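You operate a simulated robot arm through the tools that you are given. There is no shell and no other tool. Be economical: measure what you need, move in short steps, check, and stop when the job is done.

The job below is to be done with a simulated robot arm. You get a single attempt, and the scene is never put back.

JOB
Pull the stop button up, turn the throttle to 0, switch to forward and tare the reading.

It is judged by the outcome, as a careful person would: the job done as asked, and still so three seconds after it is handed in. It fails if anything else is knocked over, pushed out of place, dropped, spilled or broken.

ROBOT AND FRAMES
A 7-joint arm with a two-finger parallel gripper, fixed in place. Base frame: the origin is at the foot of the arm, x ahead of it, y to its left, z up. Readings come in cm, degrees, newtons and seconds.
With the tool pointing down near the work surface it reaches from about 30 to 68 cm from the base axis. Its first joint turns from -66.0 to 66.0 degrees. Payload 1.57 kg.
The tool frame sits at the grasp point between the pads (the TCP): z along the fingers, y along the line on which they close. The tips reach 3 cm beyond it. Largest opening 11 cm; finger width 2.4, thickness 1.2; the body of the gripper, 4.8 by 11.2 cm, starts 7.8 cm behind the TCP.
Orientation is told as [roll, pitch, yaw] about the base's x, y, z axes, in that order, counted from this pose: with the fingers straight down and closing along the base's y, the tool's x points along the base's -x, its y along +y and its z along -z.

CONTROLS
- The arm moves only by the tool move_arm. Its argument "series" is a list of rows, each a list of 2 entries, a list of its own where there are three numbers: the shift along the tool's x, y, z in cm, then the turn, a rotation vector about the tool's x, y, z in rad. In form: [[[dx, dy, dz], [wx, wy, wz]], ...]. A call has 1 to 10 rows; each row is the pose to reach, as a shift and turn from the pose commanded when the call began, along the tool's axes at that moment. "claw" is the finger opening in cm, from 0 to 11, set as the call begins (left out, the last holds). Each row takes 0.2 s and may step no farther than 5 cm and 8.6 degrees from the row before; otherwise, or with a gripper value out of range, the whole call is refused. Where a pose cannot be reached the arm comes as near as it can. A force on the tool above 40 N (or 10 N above the force at the start of the call, whichever is more), or a blocked arm, ends the call early, and 0.2 s more pass. The fingers move at their own pace (about 10.8 cm/s each) and stop on an object; they squeeze with about 37 N. The grip force told is the motor's: it shows also when the fingers shut on nothing. Time passes only in rows, and 0.2 s behind the last, so rows that repeat a pose let the fingers close. It gives the time, the measured TCP pose, the force on the tool (base axes), the opening and the grip force at its end, in the units of the frame above (readings bear some noise).
- Cameras (640 x 400 px; columns grow to the right, rows downward): "scene" is fixed at [17.25, -42.88, 137.23]; the picture's right is [0.45, -0.89, 0.00], its down [-0.76, -0.39, -0.53] and it looks along [0.47, 0.24, -0.85] (base axes); focal length 214 px, centre (320, 200). "wrist" rides on the gripper at [-3.6, 0, -8] in the tool frame; the picture's right is [0.00, -1.00, 0.00], its down [0.97, 0.00, -0.24] and it looks along [0.24, 0.00, 0.97] (tool axes); focal length 218 px, centre (320, 200). There is no depth. A picture from a camera that has moved, and an enlarged one, comes with that camera's place and axes in the base frame and with its lens.
- capture(camera): a new picture of that camera. The clock stands still meanwhile.
- enlarge(camera, box): a new picture of the part [left, top, right, bottom] of that camera's present view, enlarged. The clock stands still meanwhile.
- sign_off(): hands the job in; it is judged then, once.

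Work in short steps. Places have to be worked out from the pictures, the camera data and where the tool is seen: move nearer, look again, correct. Check each grasp and each placing, and mend what went wrong. You have 120 turns and 68 pictures in all, those below and enlarged ones among them. Open the gripper and draw the arm clear of the work before you hand the job in, unless the task says otherwise; then end with one line.

The tools are called after "Request:" as a command line: name --argument value ..., lists and objects as JSON in quotes. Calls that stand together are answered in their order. move_arm: Moves the arm, as the interface text tells. Its arguments: {"type":"object","properties":{"series":{"type":"array","items":{"type":"array"}},"claw":{"type":"number"}},"required":["series"]} The other tools are called the same way: capture (camera) takes a picture; enlarge (camera, box) takes an enlarged picture of a part of a camera's view; sign_off () hands the job in.

At the start:

```text
time_s: 0.0
tcp_pos: [42.25, 4.2, 108.48]
tcp_rot: [0.0, 0.1, 0.1]
wrist_force: [0.1, 0.2, 0.5]
width: 11.0
grip_force: 0.1
```

scene: 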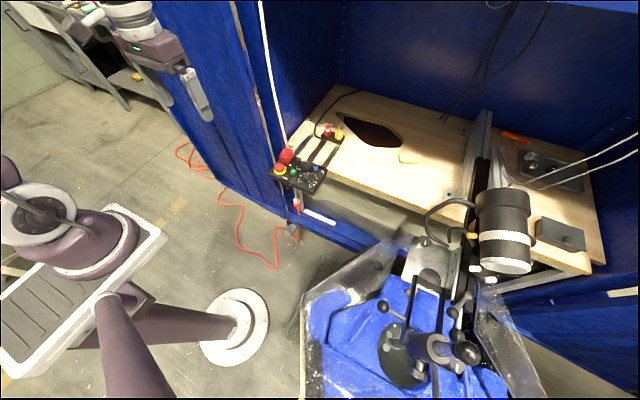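
wrist: 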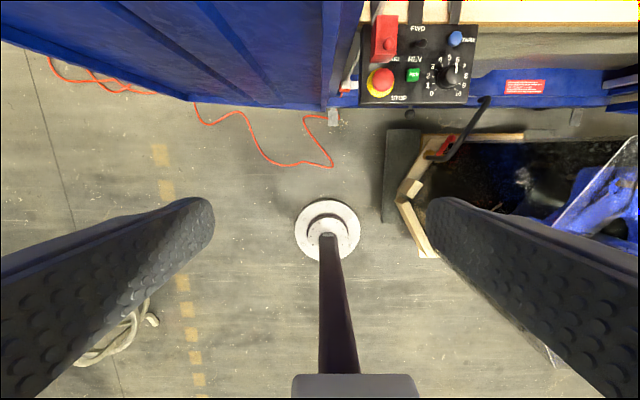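

I can see the panel ahead and to the right of the tool. I'll enlarge both views to read the controls.

Request:
enlarge --camera "wrist" --box '[340, 0, 500, 110]'

Request:
enlarge --camera "scene" --box '[260, 110, 360, 210]'

```text
3.64 times, centred on (420, 55) of wrist
camera zoom: at [45.94, 4.24, 116.51], right [0.0, -1.0, 0.0], down [-0.97, 0.0, 0.24], along [-0.24, 0.0, -0.97], focal length 794 px, centre (-44, 727)
```

zoom: 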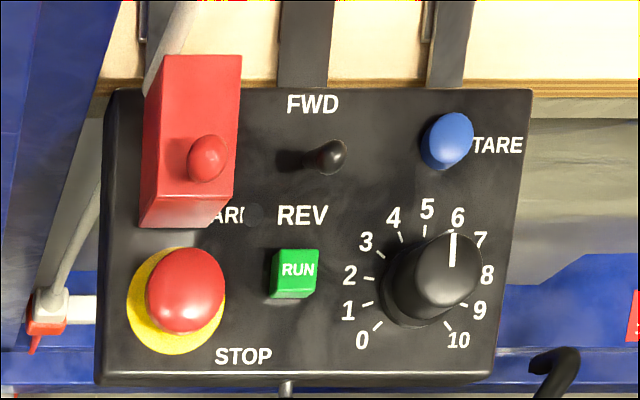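

```text
4.00 times, centred on (310, 160) of scene
camera zoom: at [17.25, -42.88, 137.23], right [0.45, -0.89, 0.0], down [-0.76, -0.39, -0.53], along [0.47, 0.24, -0.85], focal length 858 px, centre (360, 360)
```

zoom: 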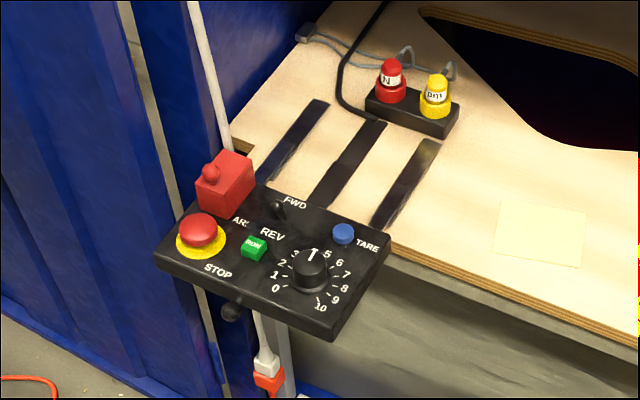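

From the two views I judge the panel top to be at z≈75. STOP is about (56.3,-5.8), the knob (57,-17.2), TARE (62.9,-17.8) and the lever (62,-11). The lever seems to lean toward REV. I'll move above the panel for a closer look.

Request:
move_arm --series '[[[-2, -2.5, 2.2], [0, 0, 0]], [[-4, -5, 4.4], [0, 0, 0]], [[-6, -7.5, 6.6], [0, 0, 0]], [[-8, -10, 8.8], [0, 0, 0]], [[-10, -12.5, 11], [0, 0, 0]], [[-11.5, -15.2, 12.5], [0, 0, 0]], [[-11.5, -15.2, 12.5], [0, 0, 0]]]'

Request:
capture --camera "wrist"

Request:
capture --camera "scene"

```text
time_s: 1.6
tcp_pos: [53.82, -11.21, 96.04]
tcp_rot: [0.0, 0.1, 0.1]
wrist_force: [0.9, -0.5, 0.5]
width: 10.99
grip_force: 0.1
```

```text
63 pictures are left
camera wrist: at [57.47, -11.09, 104.02], right [0.0, -1.0, 0.0], down [-0.97, 0.0, 0.24], along [-0.24, 0.0, -0.97], focal length 218 px, centre (320, 200)
```

wrist: 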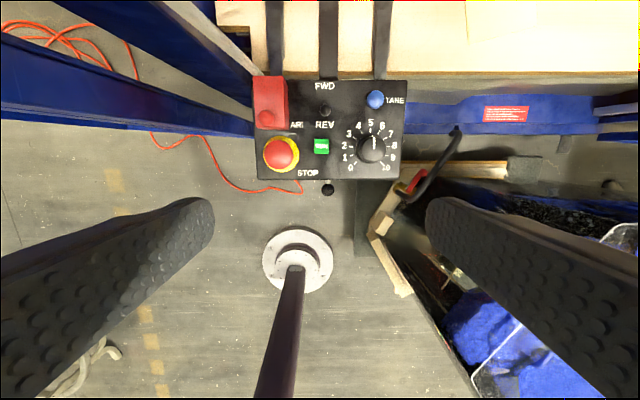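

```text
62 pictures are left
```

scene: 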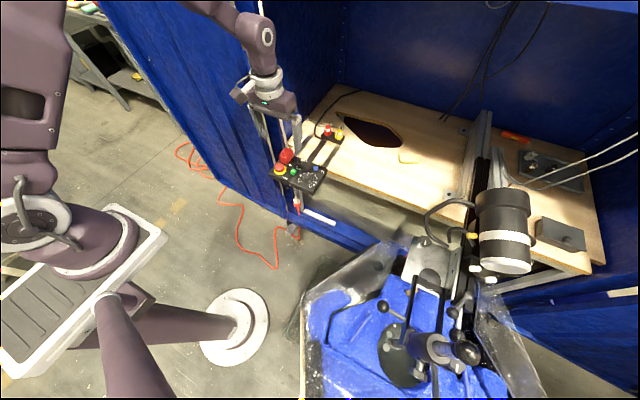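

The panel now sits nearly under the camera, so I'll enlarge it to get precise positions.

Request:
enlarge --camera "wrist" --box '[240, 65, 420, 195]'

```text
3.08 times, centred on (330, 130) of wrist
camera zoom: at [57.47, -11.09, 104.02], right [0.0, -1.0, 0.0], down [-0.97, 0.0, 0.24], along [-0.24, 0.0, -0.97], focal length 672 px, centre (289, 415)
```

zoom: 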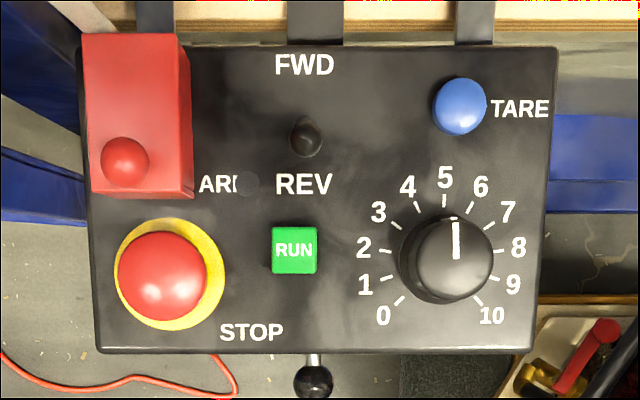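

The knob reads about 5. STOP is at about (56.5,-6.15) with its cap top near z 77.5, and the red guard box behind it reaches z≈81. I'll go above STOP with the fingers part closed.

Request:
move_arm --series '[[[-1, 2, 3], [0, 0, 0]], [[-2, 4, 6], [0, 0, 0]], [[-2.68, 5.06, 9], [0, 0, 0]], [[-2.68, 5.06, 12], [0, 0, 0]], [[-2.68, 5.06, 12], [0, 0, 0]]]' --claw 5.4

Request:
capture --camera "wrist"

Request:
enlarge --camera "scene" --box '[260, 110, 360, 210]'

```text
time_s: 2.8
tcp_pos: [56.6, -6.1, 83.92]
tcp_rot: [-0.1, 0.0, 0.0]
wrist_force: [-0.4, 0.8, -0.6]
width: 5.39
grip_force: 0.2
```

```text
60 pictures are left
camera wrist: at [60.2, -6.01, 92.03], right [0.0, -1.0, 0.0], down [-0.97, 0.0, 0.24], along [-0.24, 0.0, -0.97], focal length 218 px, centre (320, 200)
```

wrist: 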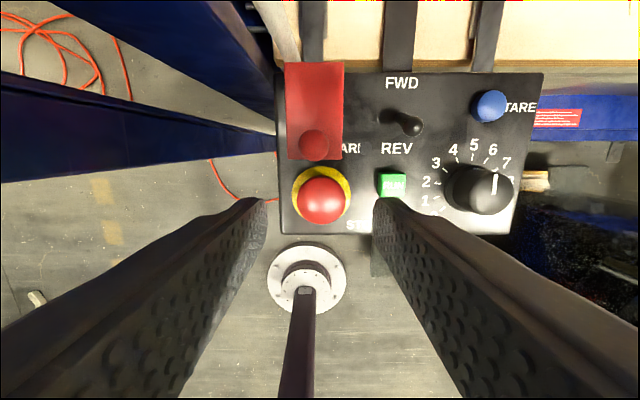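

```text
4.00 times, centred on (310, 160) of scene
camera zoom: at [17.25, -42.88, 137.23], right [0.45, -0.89, 0.0], down [-0.76, -0.39, -0.53], along [0.47, 0.24, -0.85], focal length 858 px, centre (360, 360)
```

zoom: 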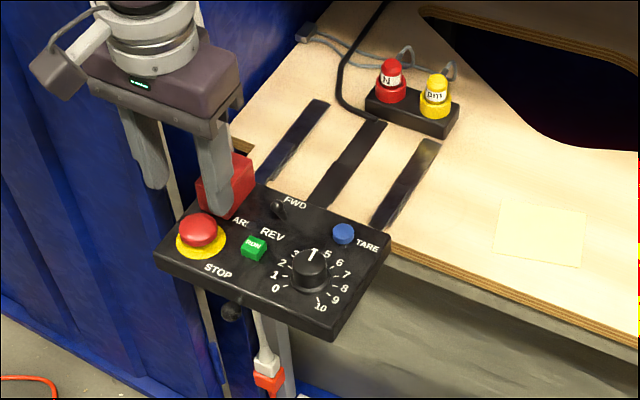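

STOP's centre works out to (56.5,-6.15), directly below the tool. I'll narrow the fingers so the right one clears RUN, then descend to TCP z≈79.

Request:
move_arm --series '[[[0.1, -0.05, 0], [0, 0, 0]], [[0.1, -0.05, 2], [0, 0, 0]], [[0.1, -0.05, 4], [0, 0, 0]], [[0.1, -0.05, 4.9], [0, 0, 0]], [[0.1, -0.05, 4.9], [0, 0, 0]]]' --claw 4.6

Request:
enlarge --camera "wrist" --box '[220, 40, 560, 260]'

Request:
enlarge --camera "scene" --box '[280, 130, 340, 190]'

```text
time_s: 4.0
tcp_pos: [56.31, -6.3, 79.17]
tcp_rot: [0.0, 0.0, 0.0]
wrist_force: [-0.8, 0.1, 0.1]
width: 4.61
grip_force: 0.1
```

```text
1.82 times, centred on (390, 150) of wrist
camera zoom: at [60.03, -6.1, 87.13], right [0.0, -1.0, 0.0], down [-0.97, 0.0, 0.24], along [-0.24, 0.0, -0.97], focal length 397 px, centre (193, 291)
```

zoom: 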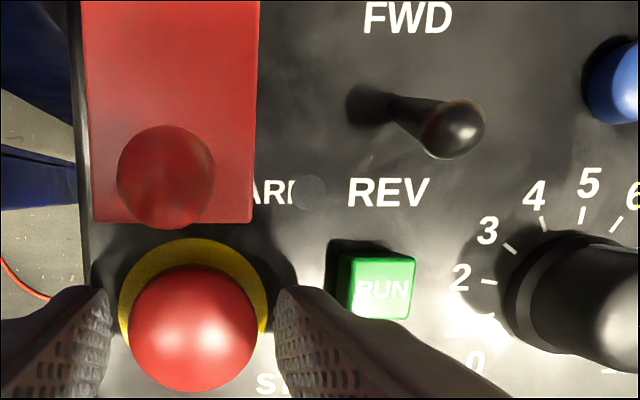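

```text
6.67 times, centred on (310, 160) of scene
camera zoom: at [17.25, -42.88, 137.23], right [0.45, -0.89, 0.0], down [-0.76, -0.39, -0.53], along [0.47, 0.24, -0.85], focal length 1430 px, centre (387, 467)
```

zoom: 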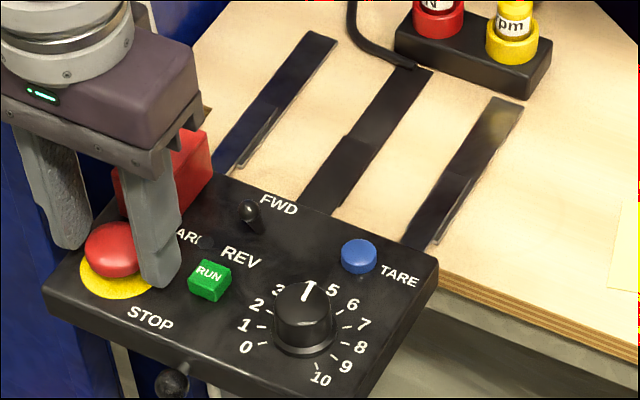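

The cap is centred between the fingers. I'll lower another 0.3 cm and close on it.

Request:
move_arm --series '[[[-0.1, 0, 0.3], [0, 0, 0]], [[-0.1, 0, 0.3], [0, 0, 0]]]'

Request:
move_arm --series '[[[0, 0, 0], [0, 0, 0]], [[0, 0, 0], [0, 0, 0]], [[0, 0, 0], [0, 0, 0]]]' --claw 0

Request:
enlarge --camera "wrist" --box '[220, 40, 560, 260]'

```text
time_s: 4.6
tcp_pos: [56.54, -6.24, 78.84]
tcp_rot: [0.0, -0.1, 0.0]
wrist_force: [-0.2, 0.0, -0.2]
width: 4.6
grip_force: 0.1
```

```text
time_s: 5.4
tcp_pos: [56.6, -6.17, 78.78]
tcp_rot: [0.0, 0.0, 0.0]
wrist_force: [0.6, -2.4, -2.1]
width: 3.43
grip_force: 41.6
```

```text
1.82 times, centred on (390, 150) of wrist
camera zoom: at [60.15, -6.09, 86.85], right [0.0, -1.0, 0.0], down [-0.97, 0.0, 0.24], along [-0.24, 0.0, -0.97], focal length 397 px, centre (193, 291)
```

zoom: 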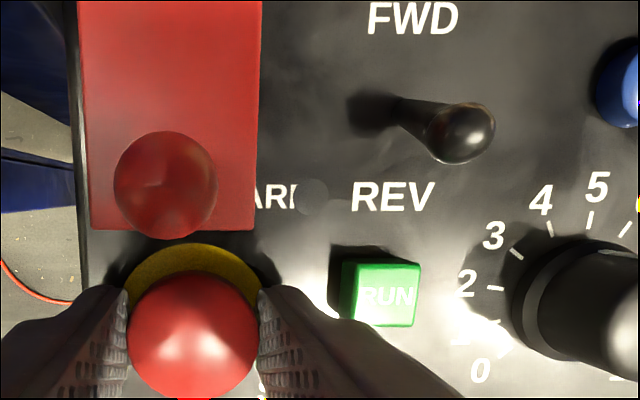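

The fingers hold the cap at 3.43 cm. I'll pull up in small steps.

Request:
move_arm --series '[[[0, 0, -0.2], [0, 0, 0]], [[0, 0, -0.4], [0, 0, 0]], [[0, 0, -0.6], [0, 0, 0]], [[0, 0, -0.8], [0, 0, 0]]]'

Request:
enlarge --camera "wrist" --box '[220, 40, 560, 260]'

Request:
enlarge --camera "scene" --box '[280, 130, 340, 190]'

```text
time_s: 6.4
tcp_pos: [56.44, -6.21, 79.49]
tcp_rot: [0.0, 0.1, -0.1]
wrist_force: [9.1, -11.4, -35.6]
width: 3.41
grip_force: 41.8
```

```text
1.82 times, centred on (390, 150) of wrist
camera zoom: at [60.15, -6.09, 87.48], right [0.0, -1.0, 0.0], down [-0.97, 0.0, 0.24], along [-0.24, 0.0, -0.97], focal length 397 px, centre (193, 291)
```

zoom: 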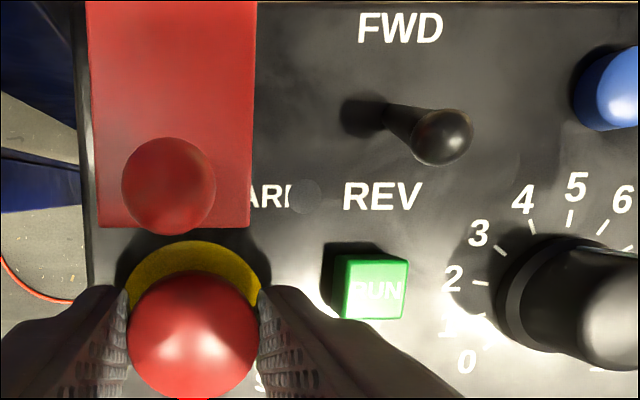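

```text
6.67 times, centred on (310, 160) of scene
camera zoom: at [17.33, -42.92, 137.21], right [0.45, -0.89, 0.0], down [-0.76, -0.39, -0.53], along [0.47, 0.24, -0.85], focal length 1430 px, centre (387, 467)
```

zoom: 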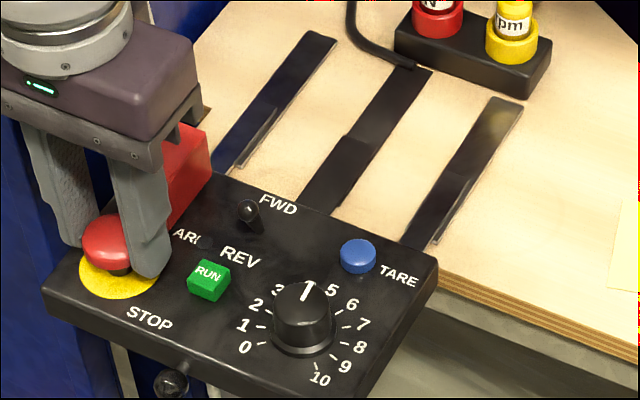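

The cap rose about 0.7 cm with the fingers, and the 35 N pull suggests it has reached its end stop. I'll open the fingers and see whether it stays up.

Request:
move_arm --series '[[[0, 0, 0], [0, 0, 0]], [[0, 0, 0], [0, 0, 0]], [[0, 0, 0], [0, 0, 0]]]' --claw 4.6

Request:
enlarge --camera "scene" --box '[280, 130, 340, 190]'

```text
time_s: 7.2
tcp_pos: [56.53, -6.11, 79.64]
tcp_rot: [0.0, 0.0, 0.0]
wrist_force: [0.3, -0.3, 0.3]
width: 4.61
grip_force: 0.1
```

```text
6.67 times, centred on (310, 160) of scene
camera zoom: at [17.25, -42.88, 137.23], right [0.45, -0.89, 0.0], down [-0.76, -0.39, -0.53], along [0.47, 0.24, -0.85], focal length 1430 px, centre (387, 467)
```

zoom: 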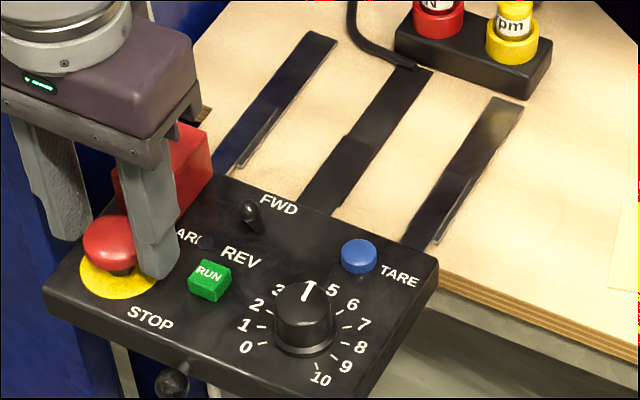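

STOP stays up, with its stem visible. Next I'll rise, go over the knob, and pre-rotate the tool clockwise so there's room to turn counter-clockwise.

Request:
move_arm --series '[[[0, 0, -3.5], [0, 0, 0]], [[0, 0, -7], [0, 0, 0]], [[0, -4, -7], [0, 0, 0.145]], [[-0.3, -8, -7], [0, 0, 0.29]], [[-0.5, -11.3, -7], [0, 0, 0.435]], [[-0.5, -11.3, -7], [0, 0, 0.58]], [[-0.5, -11.3, -7], [0, 0, 0.725]], [[-0.5, -11.3, -7], [0, 0, 0.87]], [[-0.5, -11.3, -7], [0, 0, 1.015]], [[-0.5, -11.3, -7], [0, 0, 1.015]]]' --claw 5

Request:
capture --camera "wrist"

```text
time_s: 9.4
tcp_pos: [56.93, -17.4, 86.63]
tcp_rot: [-0.1, 0.0, -58.4]
wrist_force: [0.2, 0.5, -0.5]
width: 5.01
grip_force: 0.0
```

```text
52 pictures are left
camera wrist: at [58.95, -20.37, 94.58], right [-0.85, -0.53, 0.0], down [-0.51, 0.83, 0.24], along [-0.13, 0.2, -0.97], focal length 218 px, centre (320, 200)
```

wrist: 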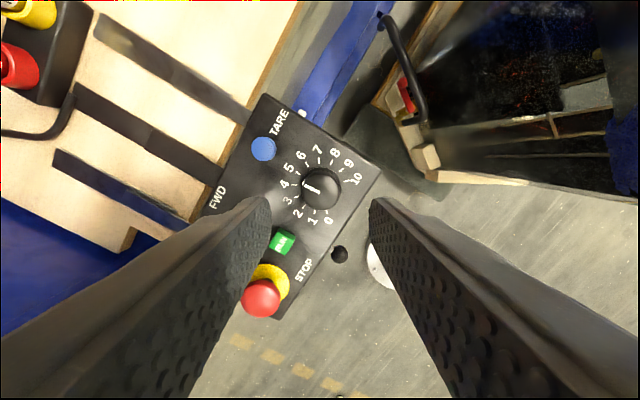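

I measure the knob at about (57.0,-17.55), with its top near z 77.5. I'll descend around it.

Request:
move_arm --series '[[[-0.16, 0, 3.5], [0, 0, 0]], [[-0.16, 0, 6], [0, 0, 0]], [[-0.16, 0, 7.5], [0, 0, 0]], [[-0.16, 0, 7.5], [0, 0, 0]]]'

Request:
capture --camera "wrist"

Request:
enlarge --camera "scene" --box '[280, 130, 340, 190]'

```text
time_s: 10.4
tcp_pos: [57.04, -17.51, 79.04]
tcp_rot: [0.0, -0.1, -58.2]
wrist_force: [-0.1, 0.1, 1.5]
width: 5.02
grip_force: 0.1
```

```text
51 pictures are left
camera wrist: at [59.0, -20.46, 87.06], right [-0.85, -0.53, 0.0], down [-0.51, 0.82, 0.24], along [-0.13, 0.2, -0.97], focal length 218 px, centre (320, 200)
```

wrist: 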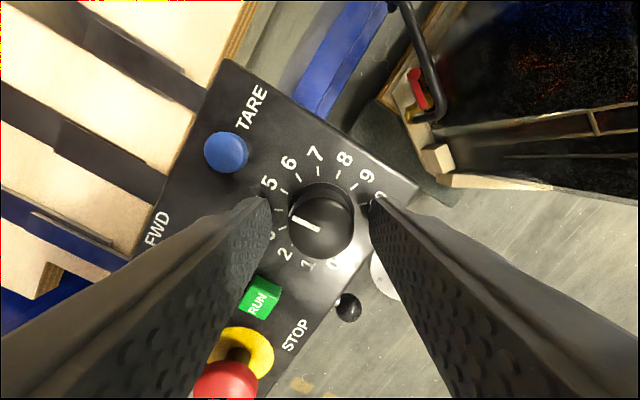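

```text
6.67 times, centred on (310, 160) of scene
camera zoom: at [17.25, -42.88, 137.23], right [0.45, -0.89, 0.0], down [-0.76, -0.39, -0.53], along [0.47, 0.24, -0.85], focal length 1430 px, centre (387, 467)
```

zoom: 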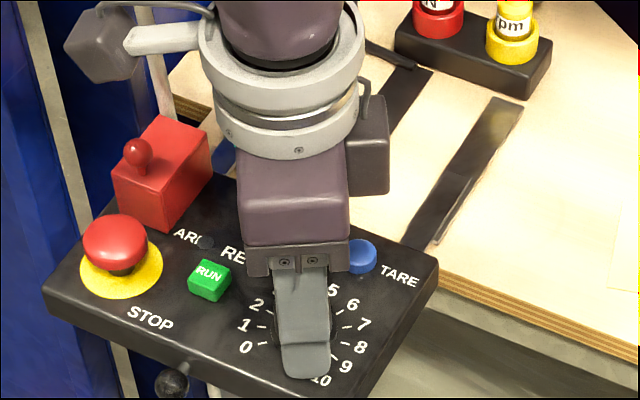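

The knob is centred between the pads and reads about 4.9. I'll close on it.

Request:
move_arm --series '[[[0, 0, 0.1], [0, 0, 0]], [[0, 0, 0.1], [0, 0, 0]], [[0, 0, 0.1], [0, 0, 0]]]' --claw 0

```text
time_s: 11.2
tcp_pos: [57.1, -17.55, 79.06]
tcp_rot: [0.0, 0.1, -58.3]
wrist_force: [-5.6, 0.7, 23.4]
width: 3.37
grip_force: 41.7
```

The grip is good at 3.37 cm, but the tips are pressing down with about 23 N. I'll ease up 0.15 cm and test a small turn.

Request:
move_arm --series '[[[0, 0, -0.15], [0, 0, 0]], [[0, 0, -0.15], [0, 0, -0.14]], [[0, 0, -0.15], [0, 0, -0.28]], [[0, 0, -0.15], [0, 0, -0.42]]]'

Request:
capture --camera "wrist"

```text
time_s: 12.2
tcp_pos: [56.98, -17.42, 79.04]
tcp_rot: [0.0, 0.0, -33.9]
wrist_force: [7.2, -4.0, -23.8]
width: 3.37
grip_force: 41.4
```

```text
49 pictures are left
camera wrist: at [60.06, -19.44, 87.06], right [-0.56, -0.83, 0.0], down [-0.8, 0.54, 0.24], along [-0.2, 0.13, -0.97], focal length 218 px, centre (320, 200)
```

wrist: 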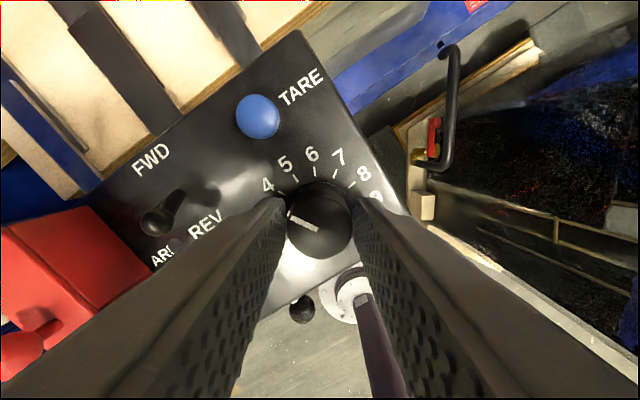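

The knob turns with the gripper. I'll carry on counter-clockwise and ease the small vertical pull.

Request:
move_arm --series '[[[0, 0, 0.07], [0, 0, -0.145]], [[0, 0, 0.07], [0, 0, -0.29]], [[0, 0, 0.07], [0, 0, -0.435]], [[0, 0, 0.07], [0, 0, -0.58]], [[0, 0, 0.07], [0, 0, -0.725]], [[0, 0, 0.07], [0, 0, -0.87]], [[0, 0, 0.07], [0, 0, -1.015]], [[0, 0, 0.07], [0, 0, -1.16]], [[0, 0, 0.07], [0, 0, -1.305]], [[0, 0, 0.07], [0, 0, -1.45]]]'

Request:
capture --camera "wrist"

```text
time_s: 14.4
tcp_pos: [57.02, -17.49, 79.12]
tcp_rot: [0.0, 0.0, 49.1]
wrist_force: [-2.6, 1.4, -7.4]
width: 3.36
grip_force: 41.2
```

```text
48 pictures are left
camera wrist: at [59.47, -14.64, 87.08], right [0.76, -0.65, 0.0], down [-0.64, -0.73, 0.24], along [-0.16, -0.18, -0.97], focal length 218 px, centre (320, 200)
```

wrist: 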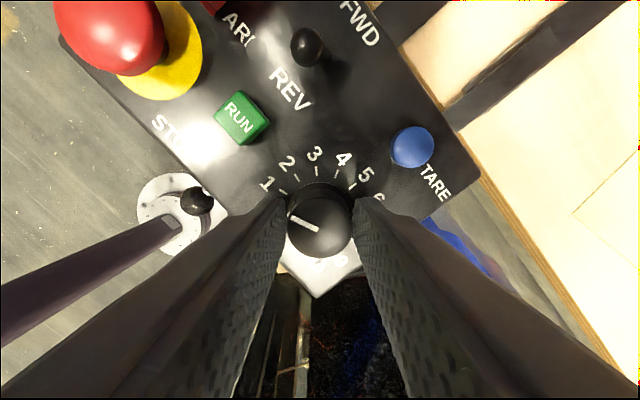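

I've turned it 107°, and the pointer is now around 0.7–0.9. I'll turn another 18° and check.

Request:
move_arm --series '[[[0, 0, 0.03], [0, 0, -0.11]], [[0, 0, 0.03], [0, 0, -0.22]], [[0, 0, 0.03], [0, 0, -0.32]]]'

Request:
enlarge --camera "wrist" --box '[220, 100, 420, 300]'

```text
time_s: 15.2
tcp_pos: [57.05, -17.39, 78.97]
tcp_rot: [0.1, 0.0, 67.4]
wrist_force: [-2.1, 4.7, -2.4]
width: 3.37
grip_force: 41.3
```

```text
2.00 times, centred on (320, 200) of wrist
camera zoom: at [58.48, -14.02, 87.09], right [0.92, -0.38, 0.0], down [-0.37, -0.9, 0.24], along [-0.09, -0.22, -0.97], focal length 436 px, centre (320, 200)
```

zoom: 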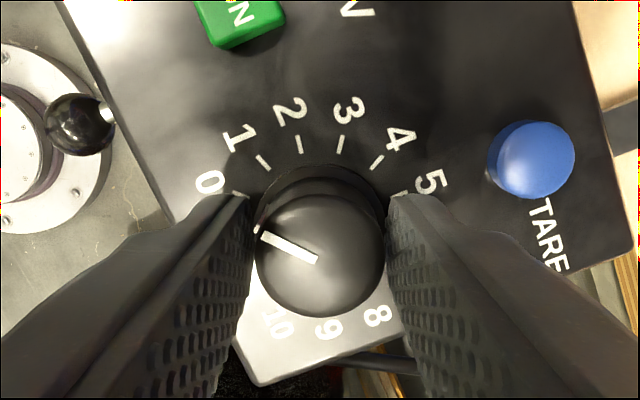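

The pointer works out to about 130°, and the 0 mark is at 135°. I'll turn 5° more.

Request:
move_arm --series '[[[0, 0, 0], [0, 0, -0.045]], [[0, 0, 0], [0, 0, -0.09]], [[0, 0, 0], [0, 0, -0.09]]]'

Request:
enlarge --camera "wrist" --box '[220, 100, 420, 300]'

```text
time_s: 16.0
tcp_pos: [57.02, -17.41, 79.04]
tcp_rot: [-0.1, 0.0, 72.4]
wrist_force: [-1.5, 2.5, -3.2]
width: 3.36
grip_force: 41.8
```

```text
2.00 times, centred on (320, 200) of wrist
camera zoom: at [58.18, -13.91, 87.09], right [0.95, -0.3, 0.0], down [-0.29, -0.93, 0.24], along [-0.07, -0.23, -0.97], focal length 436 px, centre (320, 200)
```

zoom: 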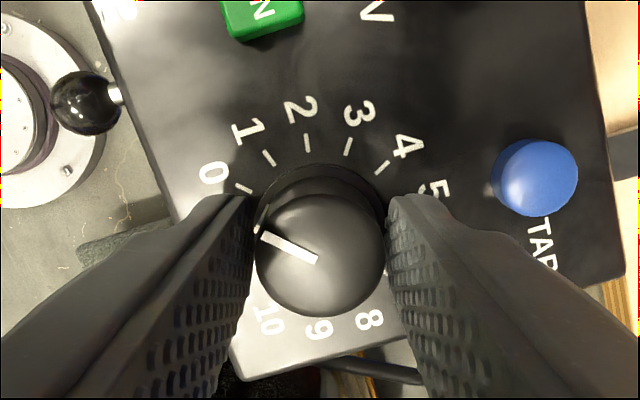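

The pointer should now be parallel with the 0 tick. I'll release, rise straight up, and look.

Request:
move_arm --series '[[[0, 0, 0], [0, 0, 0]], [[0, 0, 0], [0, 0, 0]], [[0, 0, -3], [0, 0, 0]], [[0, 0, -7.5], [0, 0, 0]], [[0, 0, -7.5], [0, 0, 0.14]], [[0, 0, -7.5], [0, 0, 0.14]]]' --claw 5

Request:
enlarge --camera "wrist" --box '[220, 100, 420, 300]'

```text
time_s: 17.4
tcp_pos: [56.94, -17.3, 86.64]
tcp_rot: [0.0, 0.0, 64.4]
wrist_force: [0.3, 0.2, 0.8]
width: 4.99
grip_force: 0.0
```

```text
2.00 times, centred on (320, 200) of wrist
camera zoom: at [58.59, -14.04, 94.62], right [0.9, -0.43, 0.0], down [-0.42, -0.88, 0.24], along [-0.1, -0.22, -0.97], focal length 436 px, centre (320, 200)
```

zoom: 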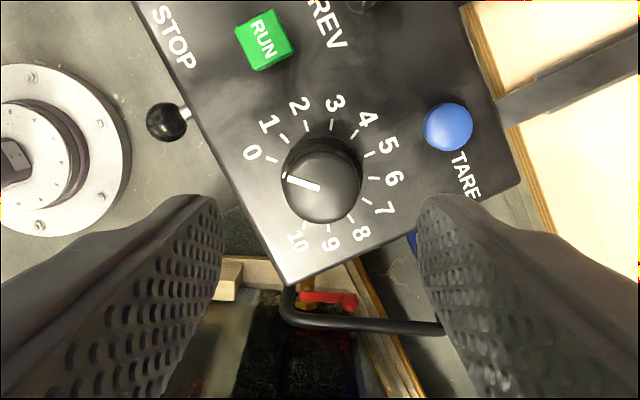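

The pointer reads 0 at about 135–137°. Next I'll rotate back to yaw 0 and move beside the lever with the fingers closed.

Request:
move_arm --series '[[[-1, 0.4, -1], [0, 0, 0.14]], [[-2, 0.8, -1], [0, 0, 0.28]], [[-3, 1.2, -1], [0, 0, 0.42]], [[-4, 1.6, -1], [0, 0, 0.56]], [[-5.36, 2, -1], [0, 0, 0.7]], [[-5.36, 2, -1], [0, 0, 0.84]], [[-5.36, 2, -1], [0, 0, 0.98]], [[-5.36, 2, -1], [0, 0, 1.124]], [[-5.36, 2, -1], [0, 0, 1.124]]]' --claw 0

Request:
capture --camera "wrist"

Request:
enlarge --camera "scene" --box '[280, 130, 340, 190]'

```text
time_s: 19.4
tcp_pos: [57.55, -11.71, 87.52]
tcp_rot: [0.1, 0.0, -0.1]
wrist_force: [1.0, -0.4, 0.2]
width: 0.0
grip_force: 21.4
```

```text
44 pictures are left
camera wrist: at [61.22, -11.69, 95.56], right [0.0, -1.0, 0.0], down [-0.97, 0.0, 0.24], along [-0.24, 0.0, -0.97], focal length 218 px, centre (320, 200)
```

wrist: 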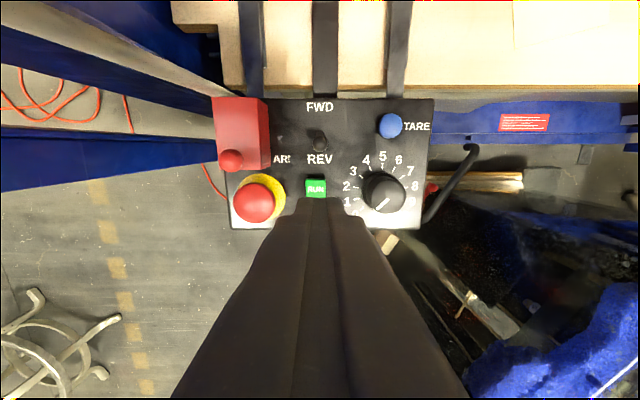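

```text
6.67 times, centred on (310, 160) of scene
camera zoom: at [17.25, -42.88, 137.23], right [0.45, -0.89, 0.0], down [-0.76, -0.39, -0.53], along [0.47, 0.24, -0.85], focal length 1430 px, centre (387, 467)
```

zoom: 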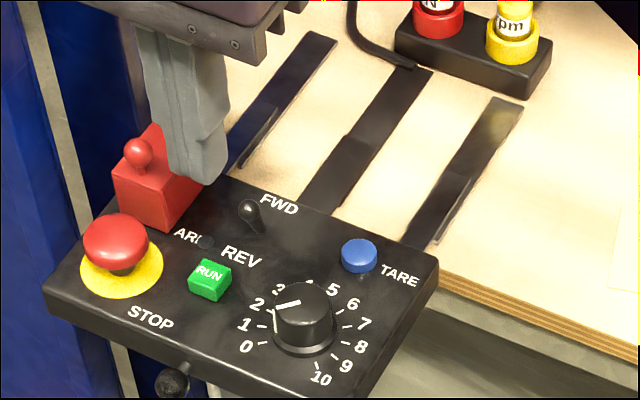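

In the scene view the pointer looks slightly short of 0, so I'll zoom in on both the dial and the lever.

Request:
enlarge --camera "scene" --box '[300, 150, 324, 174]'

Request:
enlarge --camera "wrist" --box '[270, 90, 440, 210]'

```text
16.00 times, centred on (312, 162) of scene
camera zoom: at [17.25, -42.88, 137.23], right [0.45, -0.89, 0.0], down [-0.76, -0.39, -0.53], along [0.47, 0.24, -0.85], focal length 3432 px, centre (448, 808)
```

zoom: 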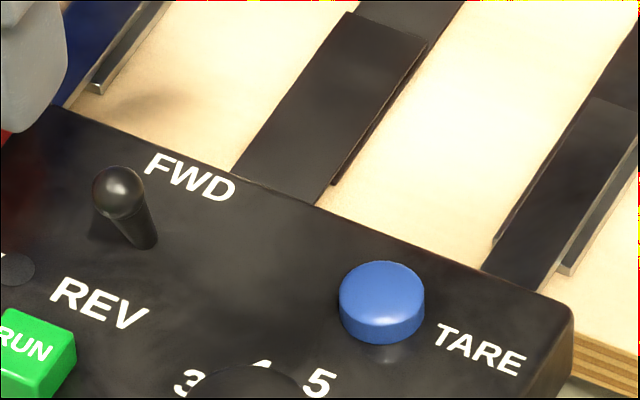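

```text
3.33 times, centred on (355, 150) of wrist
camera zoom: at [61.22, -11.69, 95.56], right [0.0, -1.0, 0.0], down [-0.97, 0.0, 0.24], along [-0.24, 0.0, -0.97], focal length 728 px, centre (203, 367)
```

zoom: 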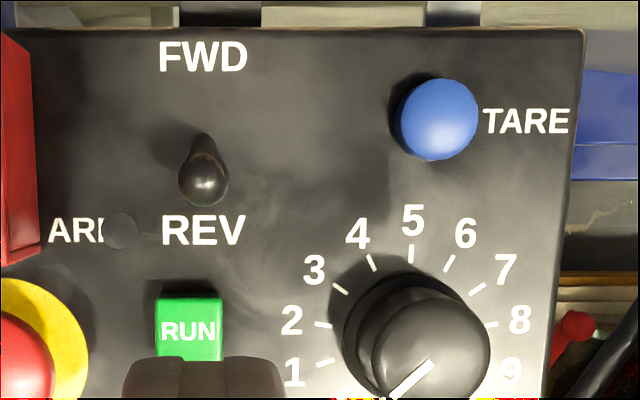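

From the wrist view the knob pointer is at 134°, so the throttle is at 0. The lever ball is at (61.5,-11.7,77.2), leaning to REV. I'll lower the closed fingers just in front of it, clear of RUN, whose top is at 76.45.

Request:
move_arm --series '[[[-1.9, 0, 2], [0, 0, 0]], [[-1.9, 0, 5], [0, 0, 0]], [[-1.9, 0, 7.5], [0, 0, 0]], [[-1.9, 0, 7.5], [0, 0, 0]]]'

Request:
capture --camera "wrist"

Request:
enlarge --camera "scene" --box '[290, 135, 330, 175]'

```text
time_s: 20.4
tcp_pos: [59.7, -12.02, 80.08]
tcp_rot: [0.0, 0.0, 0.0]
wrist_force: [-0.4, 0.3, -0.2]
width: 0.0
grip_force: 21.6
```

```text
40 pictures are left
camera wrist: at [63.19, -11.85, 88.04], right [0.0, -1.0, 0.0], down [-0.97, 0.0, 0.24], along [-0.24, 0.0, -0.97], focal length 218 px, centre (320, 200)
```

wrist: 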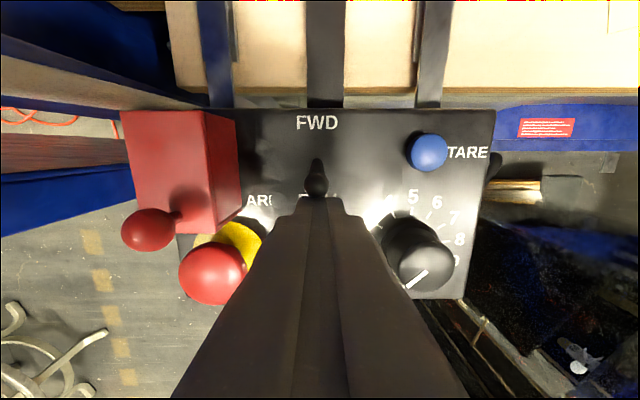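

```text
10.00 times, centred on (310, 155) of scene
camera zoom: at [17.25, -42.88, 137.23], right [0.45, -0.89, 0.0], down [-0.76, -0.39, -0.53], along [0.47, 0.24, -0.85], focal length 2145 px, centre (420, 650)
```

zoom: 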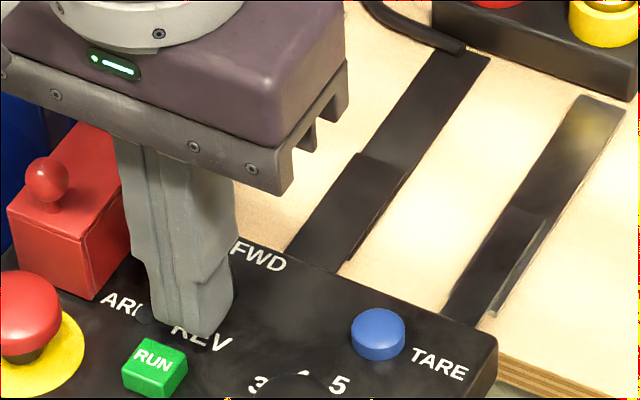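

The fingers are right behind the lever on its REV side. I'll push toward FWD in small steps.

Request:
move_arm --series '[[[-0.4, 0.15, 0.2], [0, 0, 0]], [[-0.8, 0.15, 0.2], [0, 0, 0]], [[-1.2, 0.15, 0.2], [0, 0, 0]], [[-1.6, 0.15, 0.2], [0, 0, 0]], [[-1.9, 0.15, 0.2], [0, 0, 0]]]'

Request:
enlarge --camera "wrist" --box '[250, 80, 410, 240]'

```text
time_s: 21.6
tcp_pos: [61.32, -11.77, 79.78]
tcp_rot: [0.0, 0.1, 0.1]
wrist_force: [-8.8, -2.1, 3.3]
width: 0.03
grip_force: 20.9
```

```text
2.50 times, centred on (330, 160) of wrist
camera zoom: at [65.01, -11.64, 87.87], right [0.0, -1.0, 0.0], down [-0.97, 0.0, 0.24], along [-0.24, 0.0, -0.97], focal length 546 px, centre (295, 300)
```

zoom: 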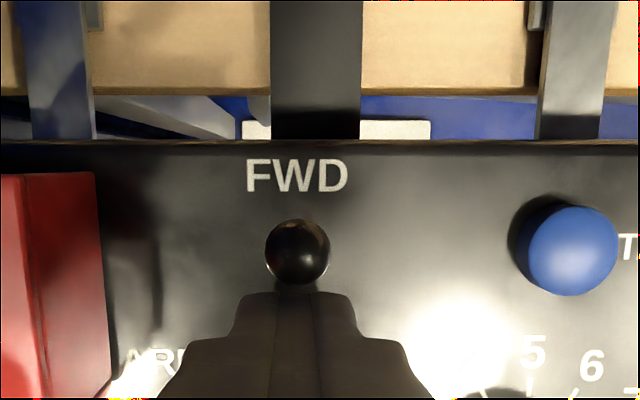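

The ball has moved to about x≈63.4, past centre by as much as it was short of it before. I'll nudge it 0.2 cm further, then back off, raise and check.

Request:
move_arm --series '[[[-0.2, 0, 0], [0, 0, 0]], [[-0.2, 0, 0], [0, 0, 0]], [[0.8, 0, 0], [0, 0, 0]], [[1, 0, -3], [0, 0, 0]], [[1, 0, -6], [0, 0, 0]], [[1, 0, -6], [0, 0, 0]]]'

Request:
enlarge --camera "wrist" --box '[210, 70, 480, 240]'

Request:
enlarge --camera "scene" --box '[285, 140, 330, 185]'

```text
time_s: 23.0
tcp_pos: [60.48, -11.45, 85.72]
tcp_rot: [0.1, 0.0, 0.0]
wrist_force: [-1.2, 0.1, -0.3]
width: 0.03
grip_force: 21.3
```

```text
2.35 times, centred on (345, 155) of wrist
camera zoom: at [64.06, -11.43, 93.8], right [0.0, -1.0, 0.0], down [-0.97, 0.0, 0.24], along [-0.24, 0.0, -0.97], focal length 514 px, centre (261, 306)
```

zoom: 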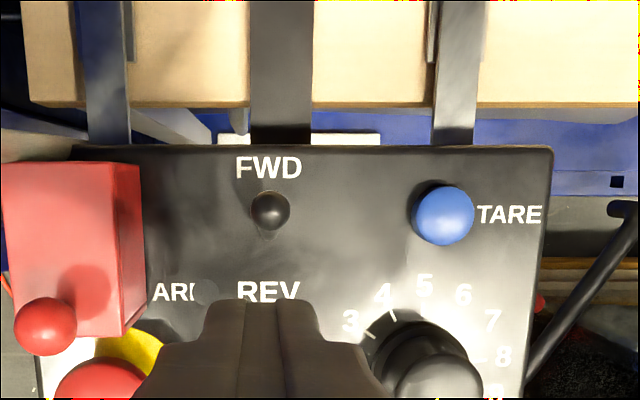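

```text
8.89 times, centred on (308, 162) of scene
camera zoom: at [17.25, -42.88, 137.23], right [0.45, -0.89, 0.0], down [-0.76, -0.39, -0.53], along [0.47, 0.24, -0.85], focal length 1906 px, centre (431, 533)
```

zoom: 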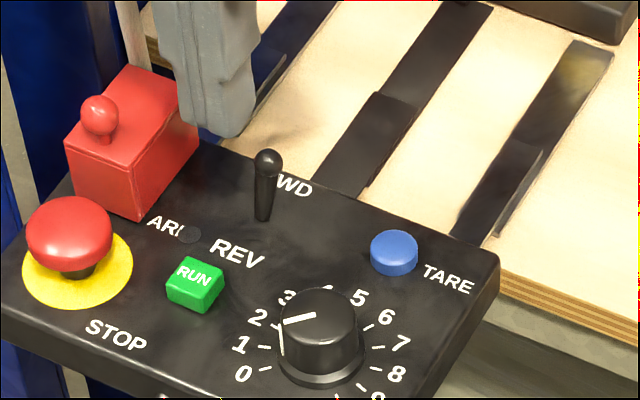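

The lever now leans to FWD and stays there. TARE is at about (62.9,-17.55), so I'll move above it with the fingers closed.

Request:
move_arm --series '[[[-1.2, -3, 0], [0, 0, 0]], [[-2.45, -6.05, 0], [0, 0, 0]], [[-2.45, -6.05, 3], [0, 0, 0]], [[-2.45, -6.05, 5], [0, 0, 0]], [[-2.45, -6.05, 5], [0, 0, 0]]]'

Request:
capture --camera "wrist"

Request:
enlarge --camera "scene" --box '[285, 140, 330, 185]'

```text
time_s: 24.2
tcp_pos: [62.58, -17.67, 80.86]
tcp_rot: [-0.1, -0.1, 0.0]
wrist_force: [-0.2, 0.8, 0.3]
width: 0.0
grip_force: 21.5
```

```text
35 pictures are left
camera wrist: at [66.4, -17.56, 88.83], right [0.0, -1.0, 0.0], down [-0.97, 0.0, 0.24], along [-0.24, 0.0, -0.97], focal length 218 px, centre (320, 200)
```

wrist: 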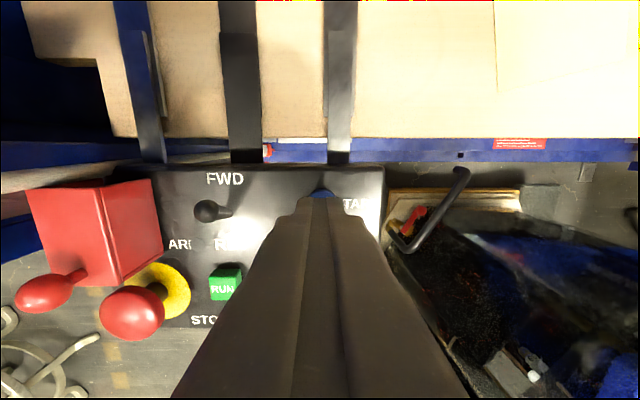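

```text
8.89 times, centred on (308, 162) of scene
camera zoom: at [17.25, -42.88, 137.23], right [0.45, -0.89, 0.0], down [-0.76, -0.39, -0.53], along [0.47, 0.24, -0.85], focal length 1906 px, centre (431, 533)
```

zoom: 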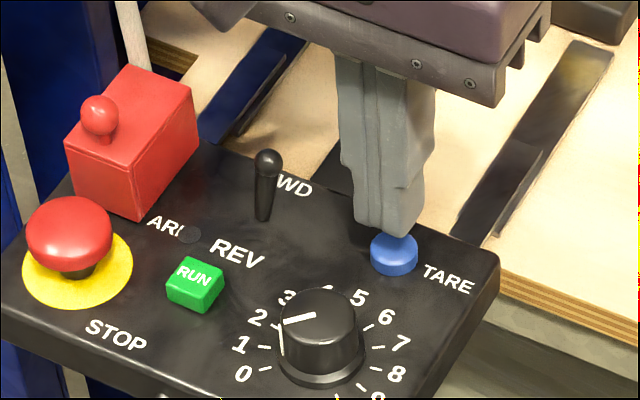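

The fingertips are over TARE. I'll lower slowly until contact.

Request:
move_arm --series '[[[-0.1, 0, 0.5], [0, 0, 0]], [[-0.1, 0, 0.9], [0, 0, 0]], [[-0.1, 0, 1.2], [0, 0, 0]], [[-0.1, 0, 1.4], [0, 0, 0]], [[-0.1, 0, 1.6], [0, 0, 0]]]'

```text
time_s: 25.4
tcp_pos: [62.87, -17.65, 79.3]
tcp_rot: [0.0, 0.0, -0.1]
wrist_force: [0.1, -0.4, 0.8]
width: 0.0
grip_force: 21.0
```

There's no contact yet, with the tip at 76.3. I'll continue in 0.1 cm steps.

Request:
move_arm --series '[[[0, 0, 0.1], [0, 0, 0]], [[0, 0, 0.2], [0, 0, 0]], [[0, 0, 0.3], [0, 0, 0]]]'

Request:
enlarge --camera "scene" --box '[305, 150, 335, 180]'

```text
time_s: 26.2
tcp_pos: [63.05, -17.79, 78.88]
tcp_rot: [0.0, 0.0, 0.0]
wrist_force: [0.6, -0.1, 1.5]
width: 0.03
grip_force: 21.1
```

```text
13.33 times, centred on (320, 165) of scene
camera zoom: at [17.25, -42.88, 137.23], right [0.45, -0.89, 0.0], down [-0.76, -0.39, -0.53], along [0.47, 0.24, -0.85], focal length 2860 px, centre (320, 667)
```

zoom: 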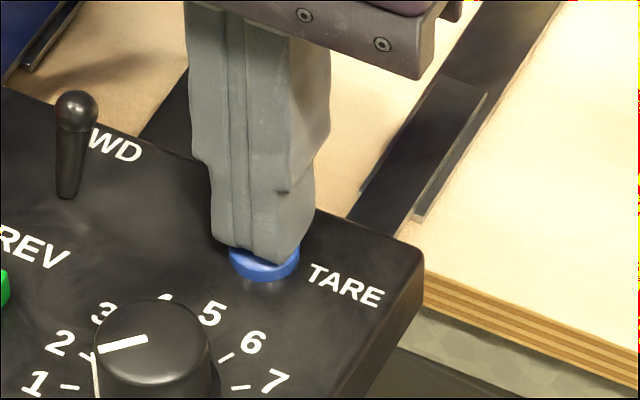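

The tips look to be on the button, with light force. I'll press on to the end of its travel.

Request:
move_arm --series '[[[0, 0, 0.1], [0, 0, 0]], [[0, 0, 0.2], [0, 0, 0]], [[0, 0, 0.2], [0, 0, 0]]]'

Request:
enlarge --camera "scene" --box '[305, 150, 335, 180]'

```text
time_s: 27.0
tcp_pos: [62.94, -17.72, 78.86]
tcp_rot: [0.0, 0.1, 0.0]
wrist_force: [-0.4, -1.4, 5.6]
width: 0.0
grip_force: 21.6
```

```text
13.33 times, centred on (320, 165) of scene
camera zoom: at [17.24, -42.88, 137.24], right [0.45, -0.89, 0.0], down [-0.76, -0.39, -0.53], along [0.47, 0.24, -0.85], focal length 2860 px, centre (320, 667)
```

zoom: 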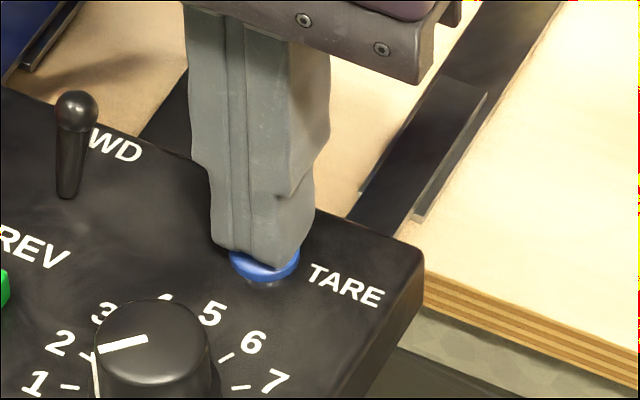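

The force is only 5.6 N, so the button may still have travel. I'll press 0.3 cm more.

Request:
move_arm --series '[[[0, 0, 0.1], [0, 0, 0]], [[0, 0, 0.2], [0, 0, 0]], [[0, 0, 0.3], [0, 0, 0]], [[0, 0, 0.3], [0, 0, 0]]]'

Request:
enlarge --camera "scene" --box '[305, 150, 335, 180]'

```text
time_s: 28.0
tcp_pos: [62.97, -17.74, 78.5]
tcp_rot: [-0.1, 0.0, -0.1]
wrist_force: [-2.1, 2.3, 16.5]
width: 0.02
grip_force: 21.4
```

```text
13.33 times, centred on (320, 165) of scene
camera zoom: at [17.21, -42.87, 137.24], right [0.45, -0.89, 0.0], down [-0.76, -0.39, -0.53], along [0.47, 0.24, -0.85], focal length 2860 px, centre (320, 667)
```

zoom: 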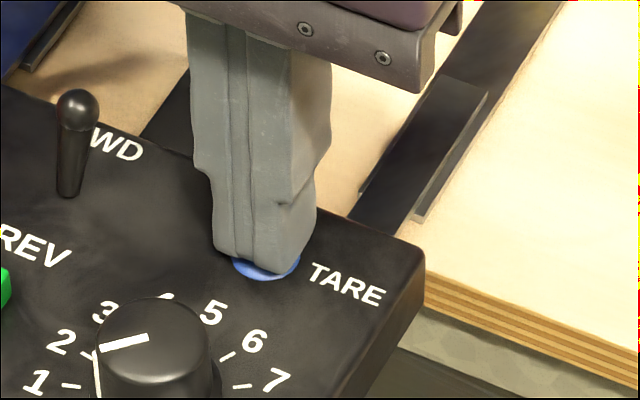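

The button is nearly flush at 16.5 N. I'll press 0.15 cm more to make sure it bottoms out, then release straight up.

Request:
move_arm --series '[[[0, 0, 0.15], [0, 0, 0]], [[0, 0, 0.15], [0, 0, 0]]]'

Request:
move_arm --series '[[[0, 0, -1], [0, 0, 0]], [[0, 0, -4], [0, 0, 0]], [[0, 0, -8], [0, 0, 0]], [[3, 1, -11], [0, 0, 0]], [[7, 3, -12], [0, 0, 0]], [[11, 5, -13], [0, 0, 0]], [[11, 5, -13], [0, 0, 0]]]'

Request:
capture --camera "wrist"

Request:
enlarge --camera "scene" --box '[280, 135, 335, 190]'

```text
time_s: 28.6
tcp_pos: [62.97, -17.62, 78.36]
tcp_rot: [0.0, -0.1, 0.0]
wrist_force: [-4.2, 4.9, 28.0]
width: 0.0
grip_force: 21.2
```

```text
time_s: 30.2
tcp_pos: [51.93, -12.51, 91.33]
tcp_rot: [0.0, 0.0, -0.1]
wrist_force: [-0.2, 0.1, 0.4]
width: 0.01
grip_force: 21.1
```

```text
30 pictures are left
camera wrist: at [55.62, -12.43, 99.38], right [0.0, -1.0, 0.0], down [-0.97, 0.0, 0.24], along [-0.24, 0.0, -0.97], focal length 218 px, centre (320, 200)
```

wrist: 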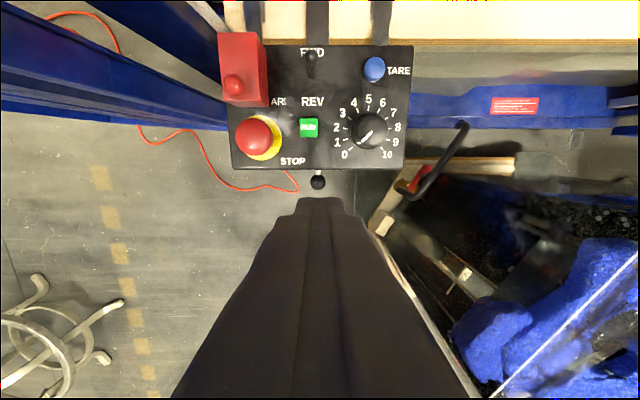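

```text
7.27 times, centred on (308, 162) of scene
camera zoom: at [17.25, -42.88, 137.23], right [0.45, -0.89, 0.0], down [-0.76, -0.39, -0.53], along [0.47, 0.24, -0.85], focal length 1560 px, centre (411, 473)
```

zoom: 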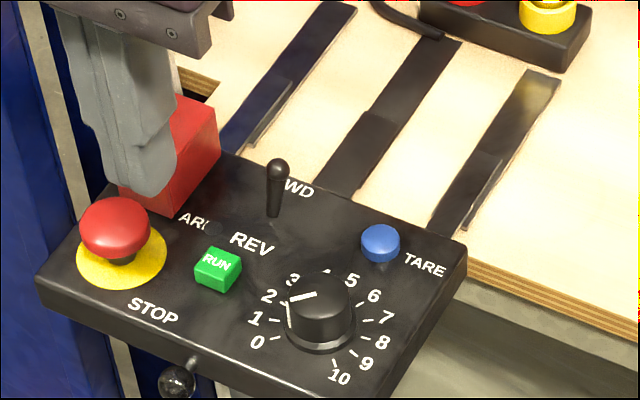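

TARE sprang back, FWD is set and STOP is up. I'll take a last close look at the dial pointer.

Request:
enlarge --camera "wrist" --box '[325, 85, 415, 170]'

Request:
enlarge --camera "scene" --box '[298, 155, 318, 175]'

```text
4.71 times, centred on (370, 128) of wrist
camera zoom: at [55.62, -12.43, 99.38], right [0.0, -1.0, 0.0], down [-0.97, 0.0, 0.24], along [-0.24, 0.0, -0.97], focal length 1027 px, centre (85, 541)
```

zoom: 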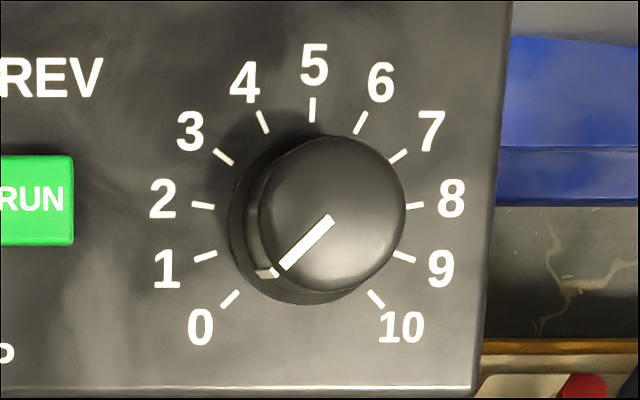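

```text
16.00 times, centred on (308, 165) of scene
camera zoom: at [17.25, -42.88, 137.23], right [0.45, -0.89, 0.0], down [-0.76, -0.39, -0.53], along [0.47, 0.24, -0.85], focal length 3432 px, centre (512, 760)
```

zoom: 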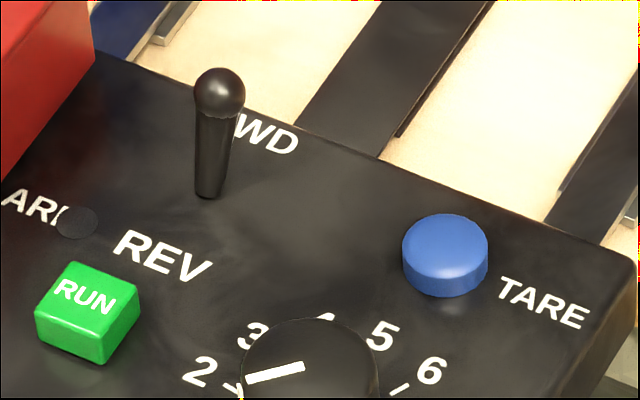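

The pointer is parallel to the 0 tick. I'll open the gripper and draw further clear.

Request:
move_arm --series '[[[3, 2, -3], [0, 0, 0]], [[6, 4, -6], [0, 0, 0]], [[9, 6, -9], [0, 0, 0]], [[9, 6, -9], [0, 0, 0]]]' --claw 8

Request:
enlarge --camera "scene" --box '[260, 110, 360, 210]'

```text
time_s: 31.2
tcp_pos: [42.94, -6.79, 100.08]
tcp_rot: [0.0, 0.0, 0.0]
wrist_force: [-0.3, -0.4, 0.7]
width: 8.02
grip_force: 0.0
```

```text
4.00 times, centred on (310, 160) of scene
camera zoom: at [17.25, -42.88, 137.23], right [0.45, -0.89, 0.0], down [-0.76, -0.39, -0.53], along [0.47, 0.24, -0.85], focal length 858 px, centre (360, 360)
```

zoom: 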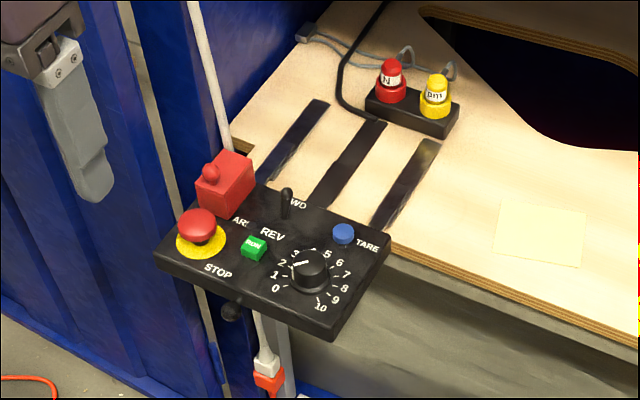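

All four controls are set and the arm is clear of the panel, so I'm handing the job in.

Request:
sign_off

```text
The job is handed in.
```

The stop button is up, the throttle is at 0, the switch is on forward, and TARE was pressed to about 28 N and sprang back; there was no readout in view to confirm the reading zeroed.
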